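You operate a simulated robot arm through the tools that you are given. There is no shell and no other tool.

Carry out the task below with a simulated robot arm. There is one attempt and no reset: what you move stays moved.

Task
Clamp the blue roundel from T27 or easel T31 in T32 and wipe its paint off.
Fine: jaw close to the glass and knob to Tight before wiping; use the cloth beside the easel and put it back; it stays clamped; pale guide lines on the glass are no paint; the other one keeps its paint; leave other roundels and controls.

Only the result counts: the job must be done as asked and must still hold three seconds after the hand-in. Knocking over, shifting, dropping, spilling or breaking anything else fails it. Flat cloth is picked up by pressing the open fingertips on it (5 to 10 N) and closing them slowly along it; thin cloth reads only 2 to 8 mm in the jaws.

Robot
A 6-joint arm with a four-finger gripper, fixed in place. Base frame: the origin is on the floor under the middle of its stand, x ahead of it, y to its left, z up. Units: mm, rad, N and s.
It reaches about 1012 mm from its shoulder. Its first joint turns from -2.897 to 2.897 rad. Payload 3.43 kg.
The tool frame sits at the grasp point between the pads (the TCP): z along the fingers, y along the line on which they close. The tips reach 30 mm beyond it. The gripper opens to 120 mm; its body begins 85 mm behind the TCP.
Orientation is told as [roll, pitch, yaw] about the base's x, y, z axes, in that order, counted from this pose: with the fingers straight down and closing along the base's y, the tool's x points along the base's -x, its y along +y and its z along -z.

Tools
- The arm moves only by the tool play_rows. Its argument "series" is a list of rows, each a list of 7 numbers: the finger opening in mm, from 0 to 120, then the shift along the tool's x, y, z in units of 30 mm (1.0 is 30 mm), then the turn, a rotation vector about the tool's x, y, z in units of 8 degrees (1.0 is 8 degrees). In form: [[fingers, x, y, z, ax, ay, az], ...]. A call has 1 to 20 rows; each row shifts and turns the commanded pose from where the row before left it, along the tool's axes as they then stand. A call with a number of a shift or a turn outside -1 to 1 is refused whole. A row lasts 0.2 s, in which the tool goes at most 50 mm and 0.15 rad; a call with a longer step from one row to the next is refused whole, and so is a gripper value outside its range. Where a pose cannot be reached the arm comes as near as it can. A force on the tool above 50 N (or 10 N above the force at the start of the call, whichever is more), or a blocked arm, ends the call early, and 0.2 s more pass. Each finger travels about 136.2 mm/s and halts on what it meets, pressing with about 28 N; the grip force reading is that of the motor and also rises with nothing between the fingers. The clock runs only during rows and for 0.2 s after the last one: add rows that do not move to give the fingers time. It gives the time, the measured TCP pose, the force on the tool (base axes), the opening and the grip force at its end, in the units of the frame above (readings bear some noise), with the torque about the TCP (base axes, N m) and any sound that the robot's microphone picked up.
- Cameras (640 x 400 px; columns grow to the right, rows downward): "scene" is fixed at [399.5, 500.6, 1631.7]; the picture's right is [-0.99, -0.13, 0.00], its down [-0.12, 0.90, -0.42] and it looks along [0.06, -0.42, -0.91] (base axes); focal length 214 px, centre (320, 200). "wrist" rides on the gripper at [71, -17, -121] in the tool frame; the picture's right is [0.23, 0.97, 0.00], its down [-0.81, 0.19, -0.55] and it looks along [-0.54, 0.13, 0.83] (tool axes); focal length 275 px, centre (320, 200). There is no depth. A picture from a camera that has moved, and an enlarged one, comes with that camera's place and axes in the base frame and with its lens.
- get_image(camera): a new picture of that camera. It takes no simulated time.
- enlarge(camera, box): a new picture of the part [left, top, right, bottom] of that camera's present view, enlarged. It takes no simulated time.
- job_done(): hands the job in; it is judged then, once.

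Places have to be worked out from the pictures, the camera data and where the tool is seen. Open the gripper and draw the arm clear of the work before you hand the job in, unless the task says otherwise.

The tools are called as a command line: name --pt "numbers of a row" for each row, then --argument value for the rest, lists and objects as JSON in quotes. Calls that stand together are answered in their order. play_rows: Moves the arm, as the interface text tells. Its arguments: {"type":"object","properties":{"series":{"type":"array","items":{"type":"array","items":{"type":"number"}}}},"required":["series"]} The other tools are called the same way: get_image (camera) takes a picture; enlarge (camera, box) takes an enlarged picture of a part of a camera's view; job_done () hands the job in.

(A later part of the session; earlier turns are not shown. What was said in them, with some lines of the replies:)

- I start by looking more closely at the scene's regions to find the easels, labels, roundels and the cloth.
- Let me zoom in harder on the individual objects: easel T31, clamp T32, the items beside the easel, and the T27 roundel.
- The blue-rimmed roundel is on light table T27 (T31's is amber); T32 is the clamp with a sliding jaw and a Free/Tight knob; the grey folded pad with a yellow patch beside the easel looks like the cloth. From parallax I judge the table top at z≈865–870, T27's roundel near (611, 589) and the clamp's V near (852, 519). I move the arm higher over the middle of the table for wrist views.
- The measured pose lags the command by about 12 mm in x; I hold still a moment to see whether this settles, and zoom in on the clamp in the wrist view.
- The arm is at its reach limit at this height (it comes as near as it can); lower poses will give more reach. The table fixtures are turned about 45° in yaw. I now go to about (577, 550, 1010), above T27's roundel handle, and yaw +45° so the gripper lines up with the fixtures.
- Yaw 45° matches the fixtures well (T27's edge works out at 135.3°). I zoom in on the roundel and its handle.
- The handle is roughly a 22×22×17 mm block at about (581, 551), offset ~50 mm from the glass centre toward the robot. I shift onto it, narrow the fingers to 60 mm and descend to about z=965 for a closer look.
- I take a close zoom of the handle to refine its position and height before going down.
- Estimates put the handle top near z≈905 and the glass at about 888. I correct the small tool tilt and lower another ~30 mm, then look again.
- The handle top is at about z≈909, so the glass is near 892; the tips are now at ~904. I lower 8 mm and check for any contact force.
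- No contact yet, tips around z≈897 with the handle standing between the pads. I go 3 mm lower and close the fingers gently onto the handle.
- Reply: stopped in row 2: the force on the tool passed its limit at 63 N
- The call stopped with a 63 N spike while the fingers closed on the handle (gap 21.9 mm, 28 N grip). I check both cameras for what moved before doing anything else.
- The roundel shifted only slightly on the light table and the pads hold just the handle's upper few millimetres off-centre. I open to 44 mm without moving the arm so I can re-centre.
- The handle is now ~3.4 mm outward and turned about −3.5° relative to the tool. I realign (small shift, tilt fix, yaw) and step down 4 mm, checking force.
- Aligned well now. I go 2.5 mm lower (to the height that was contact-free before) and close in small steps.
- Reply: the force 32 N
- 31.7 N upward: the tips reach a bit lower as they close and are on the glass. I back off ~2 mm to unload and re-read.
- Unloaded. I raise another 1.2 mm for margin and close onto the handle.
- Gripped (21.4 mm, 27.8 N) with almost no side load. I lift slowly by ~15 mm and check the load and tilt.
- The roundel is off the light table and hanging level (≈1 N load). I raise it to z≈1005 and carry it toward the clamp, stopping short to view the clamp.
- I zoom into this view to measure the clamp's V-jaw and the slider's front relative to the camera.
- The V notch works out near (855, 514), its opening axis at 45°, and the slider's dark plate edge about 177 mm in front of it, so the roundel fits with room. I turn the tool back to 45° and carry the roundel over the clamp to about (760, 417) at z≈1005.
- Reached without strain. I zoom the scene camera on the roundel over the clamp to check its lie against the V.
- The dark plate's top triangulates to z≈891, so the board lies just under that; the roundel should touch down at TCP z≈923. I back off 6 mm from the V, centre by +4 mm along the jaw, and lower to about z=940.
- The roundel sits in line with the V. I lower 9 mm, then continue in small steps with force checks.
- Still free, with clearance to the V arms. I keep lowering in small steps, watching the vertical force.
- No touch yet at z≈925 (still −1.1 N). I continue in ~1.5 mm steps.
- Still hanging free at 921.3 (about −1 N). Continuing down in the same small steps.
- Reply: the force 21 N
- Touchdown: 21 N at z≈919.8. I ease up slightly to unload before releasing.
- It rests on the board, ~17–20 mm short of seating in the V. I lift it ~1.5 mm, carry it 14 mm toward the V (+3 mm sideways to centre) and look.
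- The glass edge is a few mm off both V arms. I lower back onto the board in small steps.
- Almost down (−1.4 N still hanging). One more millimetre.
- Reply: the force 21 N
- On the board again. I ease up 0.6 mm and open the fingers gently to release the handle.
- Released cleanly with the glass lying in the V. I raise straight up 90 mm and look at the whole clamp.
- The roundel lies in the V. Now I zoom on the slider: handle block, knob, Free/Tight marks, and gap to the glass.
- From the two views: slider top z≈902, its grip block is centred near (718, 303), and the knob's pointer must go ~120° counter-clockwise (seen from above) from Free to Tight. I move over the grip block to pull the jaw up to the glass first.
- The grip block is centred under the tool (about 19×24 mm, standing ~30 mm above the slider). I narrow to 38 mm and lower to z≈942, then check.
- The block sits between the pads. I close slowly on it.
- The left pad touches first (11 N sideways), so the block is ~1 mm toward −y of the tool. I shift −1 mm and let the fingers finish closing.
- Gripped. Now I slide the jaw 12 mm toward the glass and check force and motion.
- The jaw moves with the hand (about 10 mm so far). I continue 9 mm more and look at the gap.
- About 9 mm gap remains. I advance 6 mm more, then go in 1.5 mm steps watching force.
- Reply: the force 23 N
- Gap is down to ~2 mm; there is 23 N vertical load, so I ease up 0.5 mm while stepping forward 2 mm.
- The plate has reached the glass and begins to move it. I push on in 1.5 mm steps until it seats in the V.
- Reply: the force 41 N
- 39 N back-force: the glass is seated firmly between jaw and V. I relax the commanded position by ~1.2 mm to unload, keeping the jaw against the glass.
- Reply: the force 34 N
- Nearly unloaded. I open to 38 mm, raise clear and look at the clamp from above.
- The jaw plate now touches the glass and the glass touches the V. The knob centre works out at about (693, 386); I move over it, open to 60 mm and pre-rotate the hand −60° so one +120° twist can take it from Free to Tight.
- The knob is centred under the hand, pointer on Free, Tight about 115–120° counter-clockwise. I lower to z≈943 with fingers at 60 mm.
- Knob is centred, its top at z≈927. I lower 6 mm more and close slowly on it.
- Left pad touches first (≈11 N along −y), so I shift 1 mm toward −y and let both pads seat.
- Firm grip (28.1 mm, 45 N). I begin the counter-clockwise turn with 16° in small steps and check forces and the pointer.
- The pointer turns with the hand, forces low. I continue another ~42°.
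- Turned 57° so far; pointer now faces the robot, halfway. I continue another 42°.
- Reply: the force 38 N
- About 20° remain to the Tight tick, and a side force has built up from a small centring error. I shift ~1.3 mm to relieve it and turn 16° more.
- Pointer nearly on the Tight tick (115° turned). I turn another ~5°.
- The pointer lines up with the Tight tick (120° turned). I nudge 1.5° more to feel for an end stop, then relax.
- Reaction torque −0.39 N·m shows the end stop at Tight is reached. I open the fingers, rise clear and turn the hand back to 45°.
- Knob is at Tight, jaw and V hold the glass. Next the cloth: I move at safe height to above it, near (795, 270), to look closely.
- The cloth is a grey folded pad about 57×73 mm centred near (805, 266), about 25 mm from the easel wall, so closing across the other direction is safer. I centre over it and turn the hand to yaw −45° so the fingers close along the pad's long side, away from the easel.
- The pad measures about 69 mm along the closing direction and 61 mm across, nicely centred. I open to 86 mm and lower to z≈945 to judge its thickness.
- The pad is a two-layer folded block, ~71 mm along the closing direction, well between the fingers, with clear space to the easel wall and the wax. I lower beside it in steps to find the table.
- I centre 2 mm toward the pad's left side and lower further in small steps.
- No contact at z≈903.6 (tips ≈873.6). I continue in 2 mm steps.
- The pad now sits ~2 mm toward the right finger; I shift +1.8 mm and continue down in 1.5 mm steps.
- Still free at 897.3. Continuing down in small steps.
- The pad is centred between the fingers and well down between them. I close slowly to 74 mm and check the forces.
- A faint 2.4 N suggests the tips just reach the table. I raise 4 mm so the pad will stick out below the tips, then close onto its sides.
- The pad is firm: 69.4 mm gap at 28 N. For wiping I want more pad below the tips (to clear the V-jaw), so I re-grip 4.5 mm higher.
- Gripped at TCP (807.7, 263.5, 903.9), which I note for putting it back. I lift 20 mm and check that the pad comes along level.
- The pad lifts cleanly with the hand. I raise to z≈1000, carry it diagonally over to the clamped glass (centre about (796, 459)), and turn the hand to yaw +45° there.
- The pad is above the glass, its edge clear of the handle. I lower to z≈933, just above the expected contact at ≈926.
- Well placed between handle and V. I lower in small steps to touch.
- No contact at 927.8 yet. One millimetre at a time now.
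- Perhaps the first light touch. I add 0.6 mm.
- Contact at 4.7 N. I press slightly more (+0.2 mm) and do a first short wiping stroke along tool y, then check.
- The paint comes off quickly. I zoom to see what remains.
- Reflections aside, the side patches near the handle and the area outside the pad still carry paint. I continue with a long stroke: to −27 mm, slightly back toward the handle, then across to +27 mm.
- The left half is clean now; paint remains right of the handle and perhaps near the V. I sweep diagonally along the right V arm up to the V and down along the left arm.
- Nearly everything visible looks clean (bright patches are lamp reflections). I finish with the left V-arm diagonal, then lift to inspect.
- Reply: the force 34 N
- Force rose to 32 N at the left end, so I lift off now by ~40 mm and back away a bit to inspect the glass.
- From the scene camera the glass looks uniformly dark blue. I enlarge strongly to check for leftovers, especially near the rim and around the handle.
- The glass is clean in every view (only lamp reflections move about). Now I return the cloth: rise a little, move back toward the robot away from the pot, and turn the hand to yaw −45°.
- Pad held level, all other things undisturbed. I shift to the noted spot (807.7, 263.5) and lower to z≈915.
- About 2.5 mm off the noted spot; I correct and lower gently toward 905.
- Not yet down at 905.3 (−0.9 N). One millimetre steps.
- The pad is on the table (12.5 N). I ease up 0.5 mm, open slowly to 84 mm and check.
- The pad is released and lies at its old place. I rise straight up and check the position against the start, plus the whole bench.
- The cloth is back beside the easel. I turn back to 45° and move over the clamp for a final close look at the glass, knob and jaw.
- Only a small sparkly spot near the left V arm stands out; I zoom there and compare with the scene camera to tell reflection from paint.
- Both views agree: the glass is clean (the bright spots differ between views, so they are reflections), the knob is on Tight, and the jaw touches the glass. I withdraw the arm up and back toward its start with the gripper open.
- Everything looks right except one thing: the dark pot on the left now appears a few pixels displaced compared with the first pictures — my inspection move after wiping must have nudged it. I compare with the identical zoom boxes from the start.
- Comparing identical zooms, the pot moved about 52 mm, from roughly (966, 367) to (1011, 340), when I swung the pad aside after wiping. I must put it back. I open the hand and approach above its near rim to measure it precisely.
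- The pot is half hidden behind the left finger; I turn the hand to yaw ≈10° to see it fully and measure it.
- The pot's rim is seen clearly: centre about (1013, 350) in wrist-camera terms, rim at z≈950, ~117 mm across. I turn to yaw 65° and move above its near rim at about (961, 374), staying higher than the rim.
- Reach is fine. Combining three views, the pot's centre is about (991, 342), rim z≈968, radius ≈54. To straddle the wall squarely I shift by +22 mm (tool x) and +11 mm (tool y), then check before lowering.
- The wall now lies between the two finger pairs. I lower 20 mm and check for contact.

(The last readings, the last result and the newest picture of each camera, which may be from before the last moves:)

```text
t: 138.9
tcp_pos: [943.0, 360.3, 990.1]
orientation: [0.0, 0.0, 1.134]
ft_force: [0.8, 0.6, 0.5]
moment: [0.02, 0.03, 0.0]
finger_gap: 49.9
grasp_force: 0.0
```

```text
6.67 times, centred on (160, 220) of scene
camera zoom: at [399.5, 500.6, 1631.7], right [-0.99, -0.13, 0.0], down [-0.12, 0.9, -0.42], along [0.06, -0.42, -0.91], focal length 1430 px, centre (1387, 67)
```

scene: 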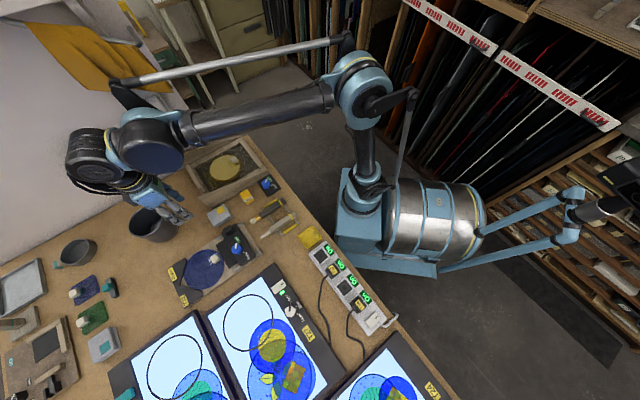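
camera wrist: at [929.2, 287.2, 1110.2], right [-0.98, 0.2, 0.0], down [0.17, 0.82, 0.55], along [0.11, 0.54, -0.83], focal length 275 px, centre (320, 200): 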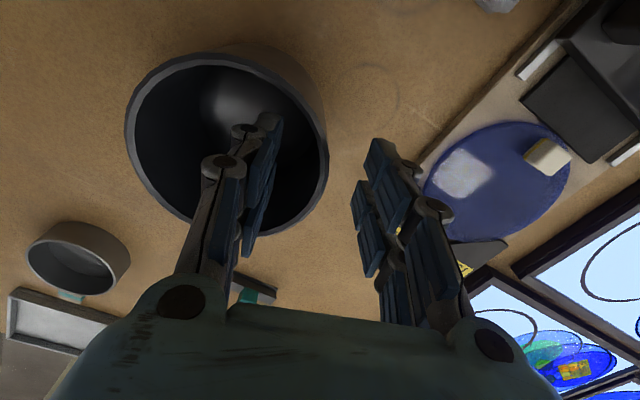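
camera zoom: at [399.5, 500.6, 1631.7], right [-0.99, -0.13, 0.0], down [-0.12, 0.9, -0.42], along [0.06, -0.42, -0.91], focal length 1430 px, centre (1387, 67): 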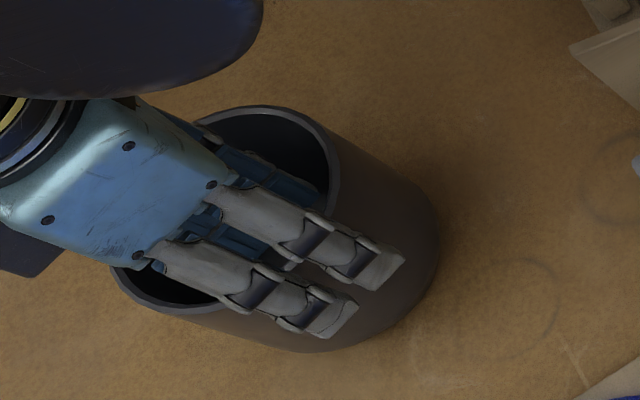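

The fingers straddle the wall, tips ~20 mm below the rim. I lower 5 mm more and close slowly onto the wall.

play_rows --pt "44 0 0 0.17 0 0 0" --pt "36 0 0 0 0 0 0" --pt "28 0 0 0 0 0 0" --pt "22 0 0 0 0 0 0" --pt "17 0 0 0 0 0 0" --pt "13 0 0 0 0 0 0" --pt "10 0 0 0 0 0 0" --pt "8 0 0 0 0 0 0" --pt "6 0 0 0 0 0 0" --pt "4 0 0 0 0 0 0" --pt "2 0 0 0 0 0 0" --pt "2 0 0 0 0 0 0"

get_image --camera "wrist"

enlarge --camera "scene" --box '[120, 190, 200, 250]'

```text
t: 141.6
tcp_pos: [943.8, 360.5, 984.4]
orientation: [0.001, -0.001, 1.133]
ft_force: [-0.5, -0.8, -0.4]
moment: [-0.18, 0.01, -0.04]
finger_gap: 10.5
grasp_force: 28.4
```

```text
taken
camera wrist: at [928.9, 287.2, 1105.5], right [-0.98, 0.2, 0.0], down [0.17, 0.82, 0.55], along [0.11, 0.54, -0.83], focal length 275 px, centre (320, 200)
```

wrist: 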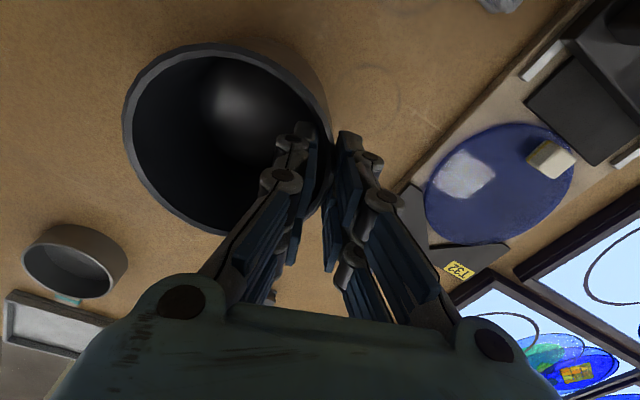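

```text
6.67 times, centred on (160, 220) of scene
camera zoom: at [399.5, 500.6, 1631.7], right [-0.99, -0.13, 0.0], down [-0.12, 0.9, -0.42], along [0.06, -0.42, -0.91], focal length 1430 px, centre (1387, 67)
```

zoom: 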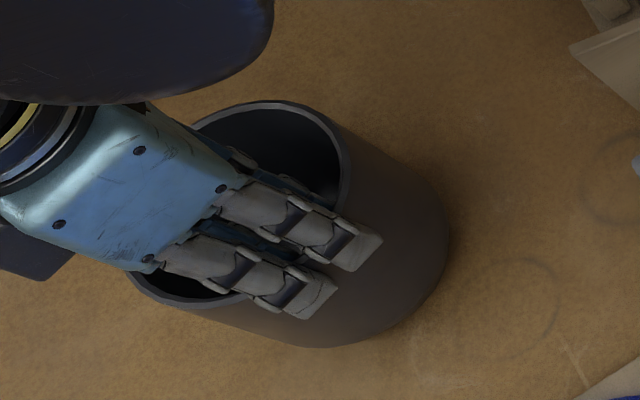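

Gripped on the wall (28 N). By pixel comparison the pot must move about (−39, +29) mm from here. I drag it slowly, first (−30, +22) mm, then check.

play_rows --pt "2 -0.04 0.2 0 0 0 0" --pt "2 -0.04 0.2 0 0 0 0" --pt "2 -0.04 0.2 0 0 0 0" --pt "2 -0.04 0.2 0 0 0 0" --pt "2 -0.04 0.2 0 0 0 0" --pt "2 -0.04 0.2 0 0 0 0" --pt "2 0 0 0 0 0 0"

enlarge --camera "scene" --box '[120, 190, 200, 250]'

enlarge --camera "scene" --box '[160, 205, 270, 310]'

```text
t: 143.2
tcp_pos: [914.0, 380.6, 986.8]
orientation: [-0.002, 0.002, 1.133]
ft_force: [0.5, -0.6, 0.0]
moment: [0.07, 0.13, -0.01]
finger_gap: 10.9
grasp_force: 27.5
```

```text
6.67 times, centred on (160, 220) of scene
camera zoom: at [399.5, 500.6, 1631.7], right [-0.99, -0.13, 0.0], down [-0.12, 0.9, -0.42], along [0.06, -0.42, -0.91], focal length 1430 px, centre (1387, 67)
```

zoom: 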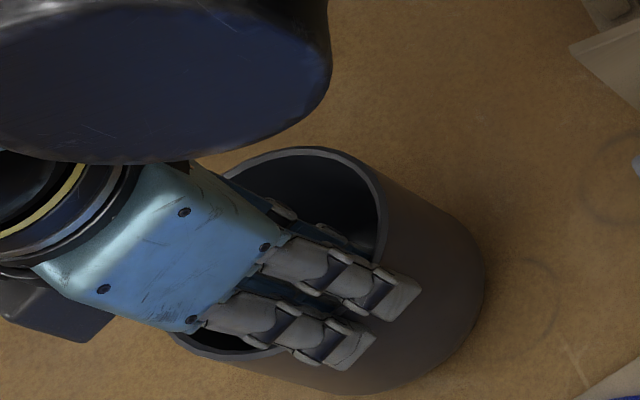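

```text
3.81 times, centred on (215, 258) of scene
camera zoom: at [399.5, 500.6, 1631.7], right [-0.99, -0.13, 0.0], down [-0.12, 0.9, -0.42], along [0.06, -0.42, -0.91], focal length 817 px, centre (720, -19)
```

zoom: 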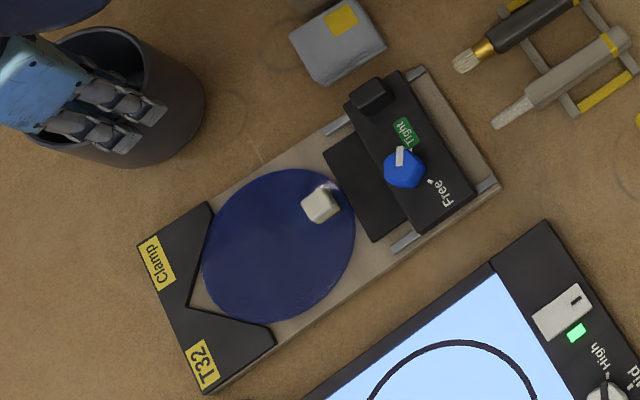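

The pot is most of the way back: in the reference zoom its right/bottom edges are at 205/167 versus 211/177 originally. I drag the remaining (−9.5, +7.5) mm.

play_rows --pt "2 -0.03 0.13 0 0 0 0" --pt "2 -0.03 0.13 0 0 0 0" --pt "2 -0.03 0.12 0 0 0 0" --pt "2 0 0 0 0 0 0" --pt "2 0 0 0 0 0 0"

enlarge --camera "scene" --box '[170, 210, 270, 290]'

enlarge --camera "scene" --box '[160, 205, 270, 310]'

enlarge --camera "scene" --box '[160, 220, 260, 300]'

```text
t: 144.3
tcp_pos: [904.4, 389.1, 984.2]
orientation: [0.0, -0.001, 1.133]
ft_force: [1.3, -1.8, 7.4]
moment: [-0.3, -0.07, 0.04]
finger_gap: 10.8
grasp_force: 28.5
```

```text
5.00 times, centred on (220, 250) of scene
camera zoom: at [399.5, 500.6, 1631.7], right [-0.99, -0.13, 0.0], down [-0.12, 0.9, -0.42], along [0.06, -0.42, -0.91], focal length 1072 px, centre (820, -50)
```

zoom: 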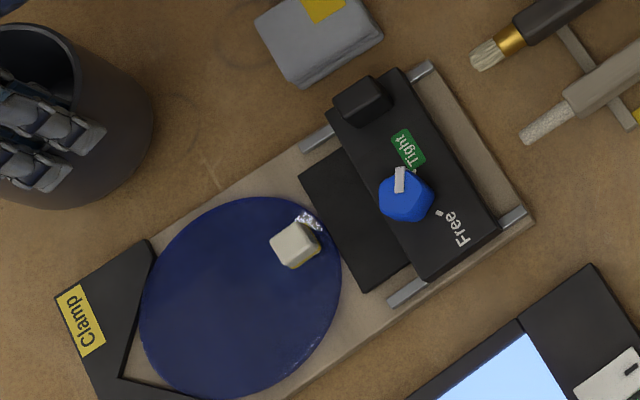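

```text
3.81 times, centred on (215, 258) of scene
camera zoom: at [399.5, 500.6, 1631.7], right [-0.99, -0.13, 0.0], down [-0.12, 0.9, -0.42], along [0.06, -0.42, -0.91], focal length 817 px, centre (720, -19)
```

zoom: 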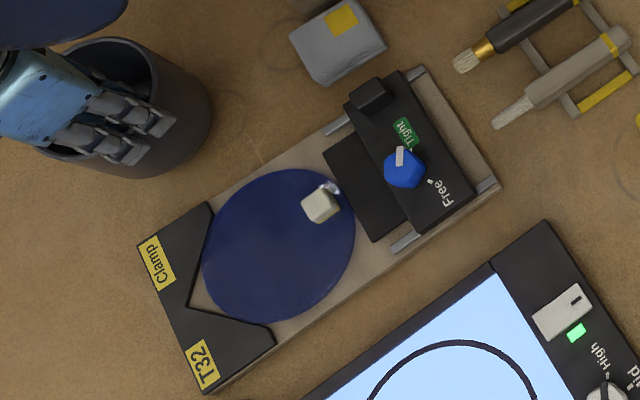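

```text
5.00 times, centred on (210, 260) of scene
camera zoom: at [399.5, 500.6, 1631.7], right [-0.99, -0.13, 0.0], down [-0.12, 0.9, -0.42], along [0.06, -0.42, -0.91], focal length 1072 px, centre (870, -100)
```

zoom: 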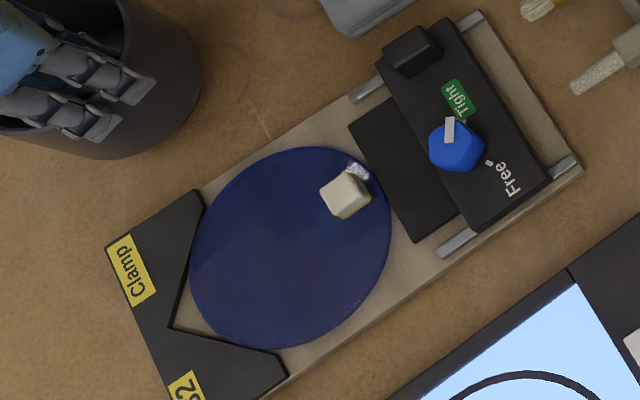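

The pot's outline now matches the start pictures to within ~2 px (slight overshoot). I push it back 1.3 mm, then open the fingers slowly and rise out.

play_rows --pt "2 0.01 -0.045 -0.01 0 0 0" --pt "2 0 0 0 0 0 0" --pt "12 0 0 0 0 0 0" --pt "16 0 0 0 0 0 0" --pt "22 0 0 0 0 0 0" --pt "30 0 0 0 0 0 0" --pt "40 0 0 0 0 0 0" --pt "48 0 0 0 0 0 0" --pt "48 0 0 0 0 0 0"

get_image --camera "wrist"

```text
t: 146.3
tcp_pos: [905.1, 388.0, 986.0]
orientation: [-0.001, -0.002, 1.134]
ft_force: [-0.5, 0.3, -0.2]
moment: [0.01, 0.02, -0.01]
finger_gap: 48.3
grasp_force: 0.1
```

```text
taken
camera wrist: at [890.9, 315.1, 1105.8], right [-0.98, 0.2, 0.0], down [0.17, 0.82, 0.55], along [0.11, 0.54, -0.83], focal length 275 px, centre (320, 200)
```

wrist: 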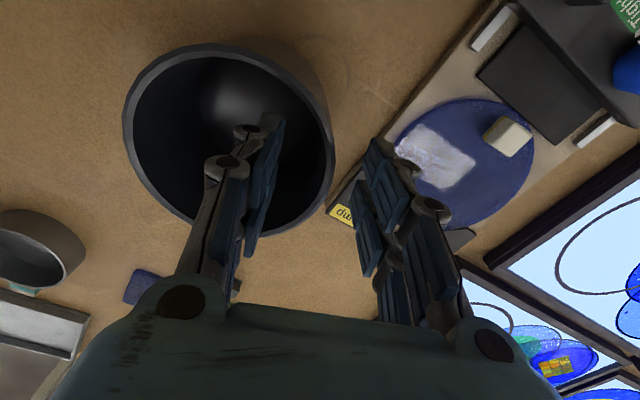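

Released, the wall is free between the fingers. I rise straight up 75 mm, then look.

play_rows --pt "48 0 0 -0.3 0 0 0" --pt "48 0 0 -0.5 0 0 0" --pt "48 0 0 -0.85 0 0 0" --pt "48 0 0 -0.85 0 0 0" --pt "48 0 0 -0.5 0 0 0" --pt "48 0 0 0 0 0 0" --pt "48 0 0 0 0 0 0"

get_image --camera "wrist"

```text
t: 147.9
tcp_pos: [904.8, 384.5, 1075.8]
orientation: [-0.002, 0.0, 1.133]
ft_force: [-0.6, -0.4, -1.0]
moment: [-0.03, -0.02, -0.02]
finger_gap: 48.2
grasp_force: 0.0
```

```text
taken
camera wrist: at [890.5, 312.2, 1196.2], right [-0.98, 0.2, 0.0], down [0.17, 0.82, 0.55], along [0.11, 0.54, -0.83], focal length 275 px, centre (320, 200)
```

wrist: 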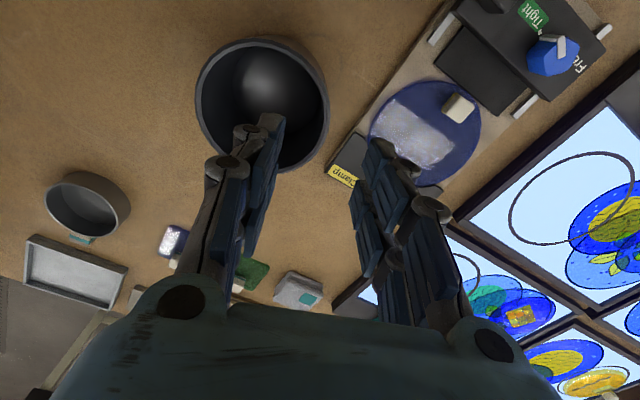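

Clear of the pot. I withdraw the arm back toward the start position, high above everything, and open the gripper.

play_rows --pt "48 0.745 0.555 -0.24 0 0 0" --pt "48 0.745 0.555 -0.24 0 0 0" --pt "48 0.745 0.555 -0.24 0 0 0" --pt "48 0.745 0.555 -0.24 0 0 0" --pt "48 0.745 0.555 -0.24 0 0 0" --pt "60 0.745 0.555 -0.24 0 0 0" --pt "80 0.745 0.555 -0.24 0 0 0" --pt "100 0.745 0.555 -0.24 0 0 0" --pt "120 0.745 0.555 -0.24 0 0 0" --pt "120 0.745 0.555 -0.24 0 0 0" --pt "120 0.745 0.555 -0.24 0 0 0" --pt "120 0.745 0.555 -0.24 0 0 0" --pt "120 0.745 0.555 -0.24 0 0 0" --pt "120 0.745 0.555 -0.24 0 0 0" --pt "120 0.745 0.555 -0.24 0 0 0" --pt "120 0.745 0.555 -0.24 0 0 0" --pt "120 0 0 0 0 0 0" --pt "120 0 0 0 0 0 0"

get_image --camera "scene"

enlarge --camera "scene" --box '[160, 205, 270, 310]'

enlarge --camera "scene" --box '[160, 130, 340, 270]'

enlarge --camera "scene" --box '[0, 220, 180, 400]'

```text
t: 151.8
tcp_pos: [510.6, 177.1, 1189.4]
orientation: [-0.001, -0.001, 1.132]
ft_force: [0.5, -0.5, 1.1]
moment: [-0.01, -0.02, -0.01]
finger_gap: 120.0
grasp_force: 0.0
```

```text
taken
```

scene: 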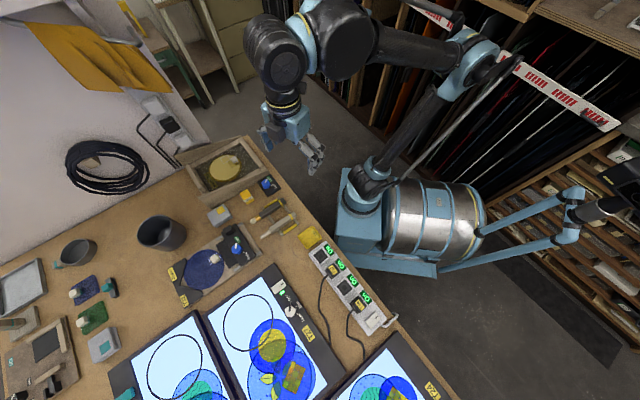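

```text
3.81 times, centred on (215, 258) of scene
camera zoom: at [399.5, 500.6, 1631.7], right [-0.99, -0.13, 0.0], down [-0.12, 0.9, -0.42], along [0.06, -0.42, -0.91], focal length 817 px, centre (720, -19)
```

zoom: 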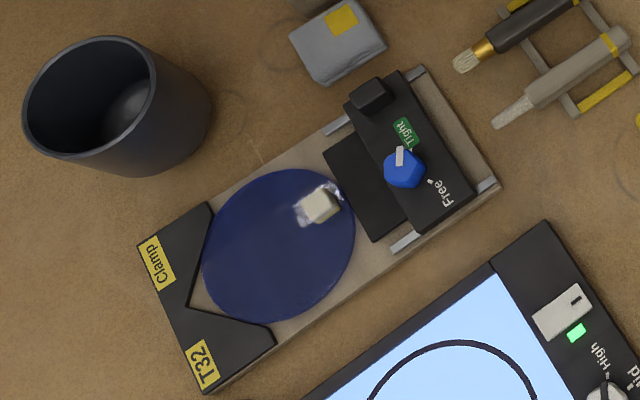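

```text
2.86 times, centred on (250, 200) of scene
camera zoom: at [399.5, 500.6, 1631.7], right [-0.99, -0.13, 0.0], down [-0.12, 0.9, -0.42], along [0.06, -0.42, -0.91], focal length 613 px, centre (520, 200)
```

zoom: 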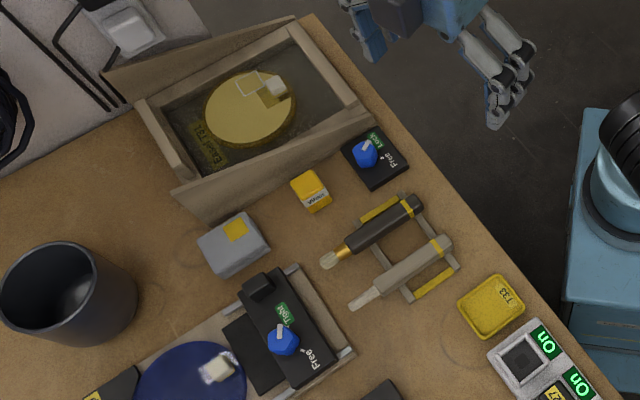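

```text
2.22 times, centred on (90, 310) of scene
camera zoom: at [399.5, 500.6, 1631.7], right [-0.99, -0.13, 0.0], down [-0.12, 0.9, -0.42], along [0.06, -0.42, -0.91], focal length 477 px, centre (831, -44)
```

zoom: 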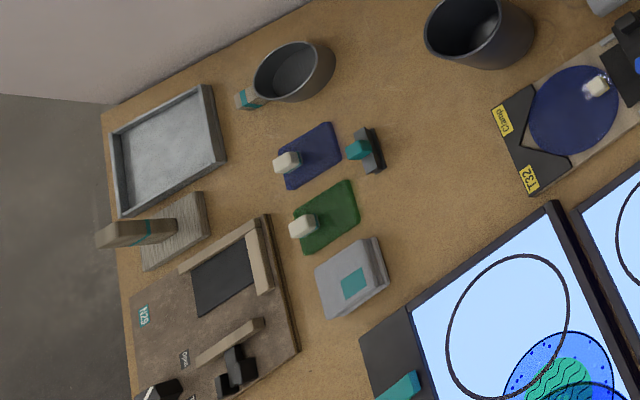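

The pot's outline matches the first pictures again (edges within ~1 px), the cloth lies at its place, and all else is unchanged. One last close look at the glass and knob before handing in.

enlarge --camera "scene" --box '[192, 240, 246, 292]'

enlarge --camera "scene" --box '[185, 130, 285, 200]'

enlarge --camera "scene" --box '[180, 260, 340, 400]'

```text
7.69 times, centred on (219, 266) of scene
camera zoom: at [399.5, 500.6, 1631.7], right [-0.99, -0.13, 0.0], down [-0.12, 0.9, -0.42], along [0.06, -0.42, -0.91], focal length 1650 px, centre (1097, -308)
```

zoom: 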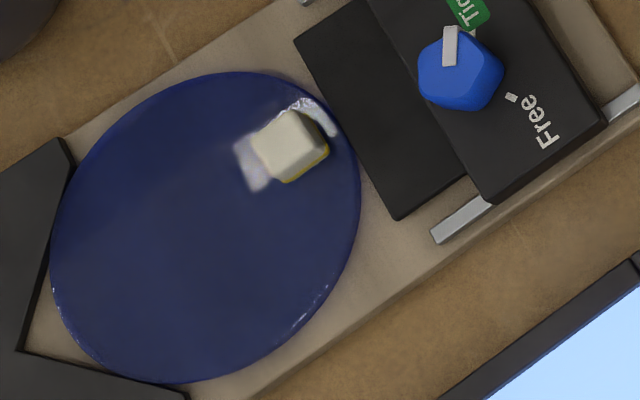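

```text
5.71 times, centred on (235, 165) of scene
camera zoom: at [399.5, 500.6, 1631.7], right [-0.99, -0.13, 0.0], down [-0.12, 0.9, -0.42], along [0.06, -0.42, -0.91], focal length 1226 px, centre (806, 400)
```

zoom: 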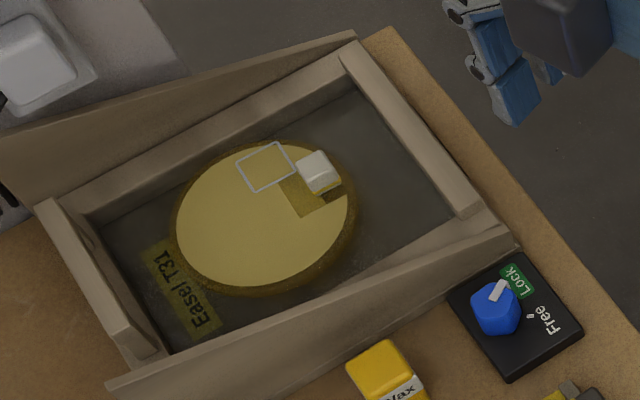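

```text
2.86 times, centred on (260, 330) of scene
camera zoom: at [399.5, 500.6, 1631.7], right [-0.99, -0.13, 0.0], down [-0.12, 0.9, -0.42], along [0.06, -0.42, -0.91], focal length 613 px, centre (491, -171)
```

zoom: 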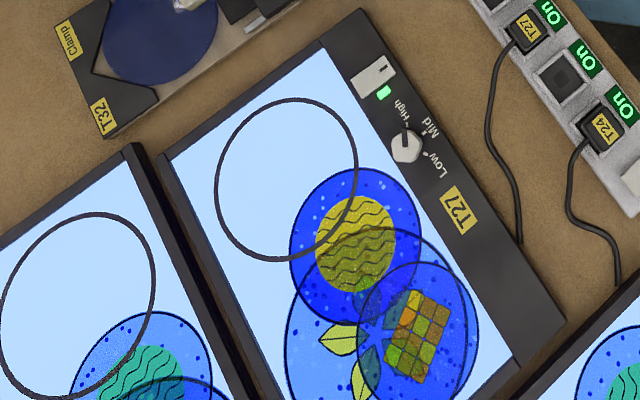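

The blue roundel is clamped and clean, and the knob is on Tight. The cloth and the pot are back in place, T31 and T27's controls look untouched, and the arm is clear with the gripper open. I hand the job in.

job_done

```text
The job is handed in.
```

I clamped the blue roundel from T27 in T32 and wiped its paint off. It stays clamped with the knob on Tight. The cloth is back beside the easel, about 4 mm from where it was.

**Pot moved by mistake:** while moving the cloth aside after wiping, I pushed the dark pot on the left about 50 mm. I dragged it back by the rim. In the scene camera its outline now matches the first pictures to within about 1 px (about 1 mm). If moving it at all counts against the job, that is the weak point.

- **Clamping:** the jaw plate touches the glass, and the glass sits against the V. I turned the knob to its end stop at Tight before any wiping.
- **Glass:** it looks evenly blue from several angles. The bright patches shift with the viewpoint, so they are lamp reflections and not leftover paint.
- **Roundel on T27:** on my first try at the handle, a force spike of 63 N slid and turned the roundel slightly on the light table. I saw no damage to the glass.
- **Rest of the bench:** the amber roundel on T31 keeps its paint and guide line. I saw no change in the other roundels and controls.
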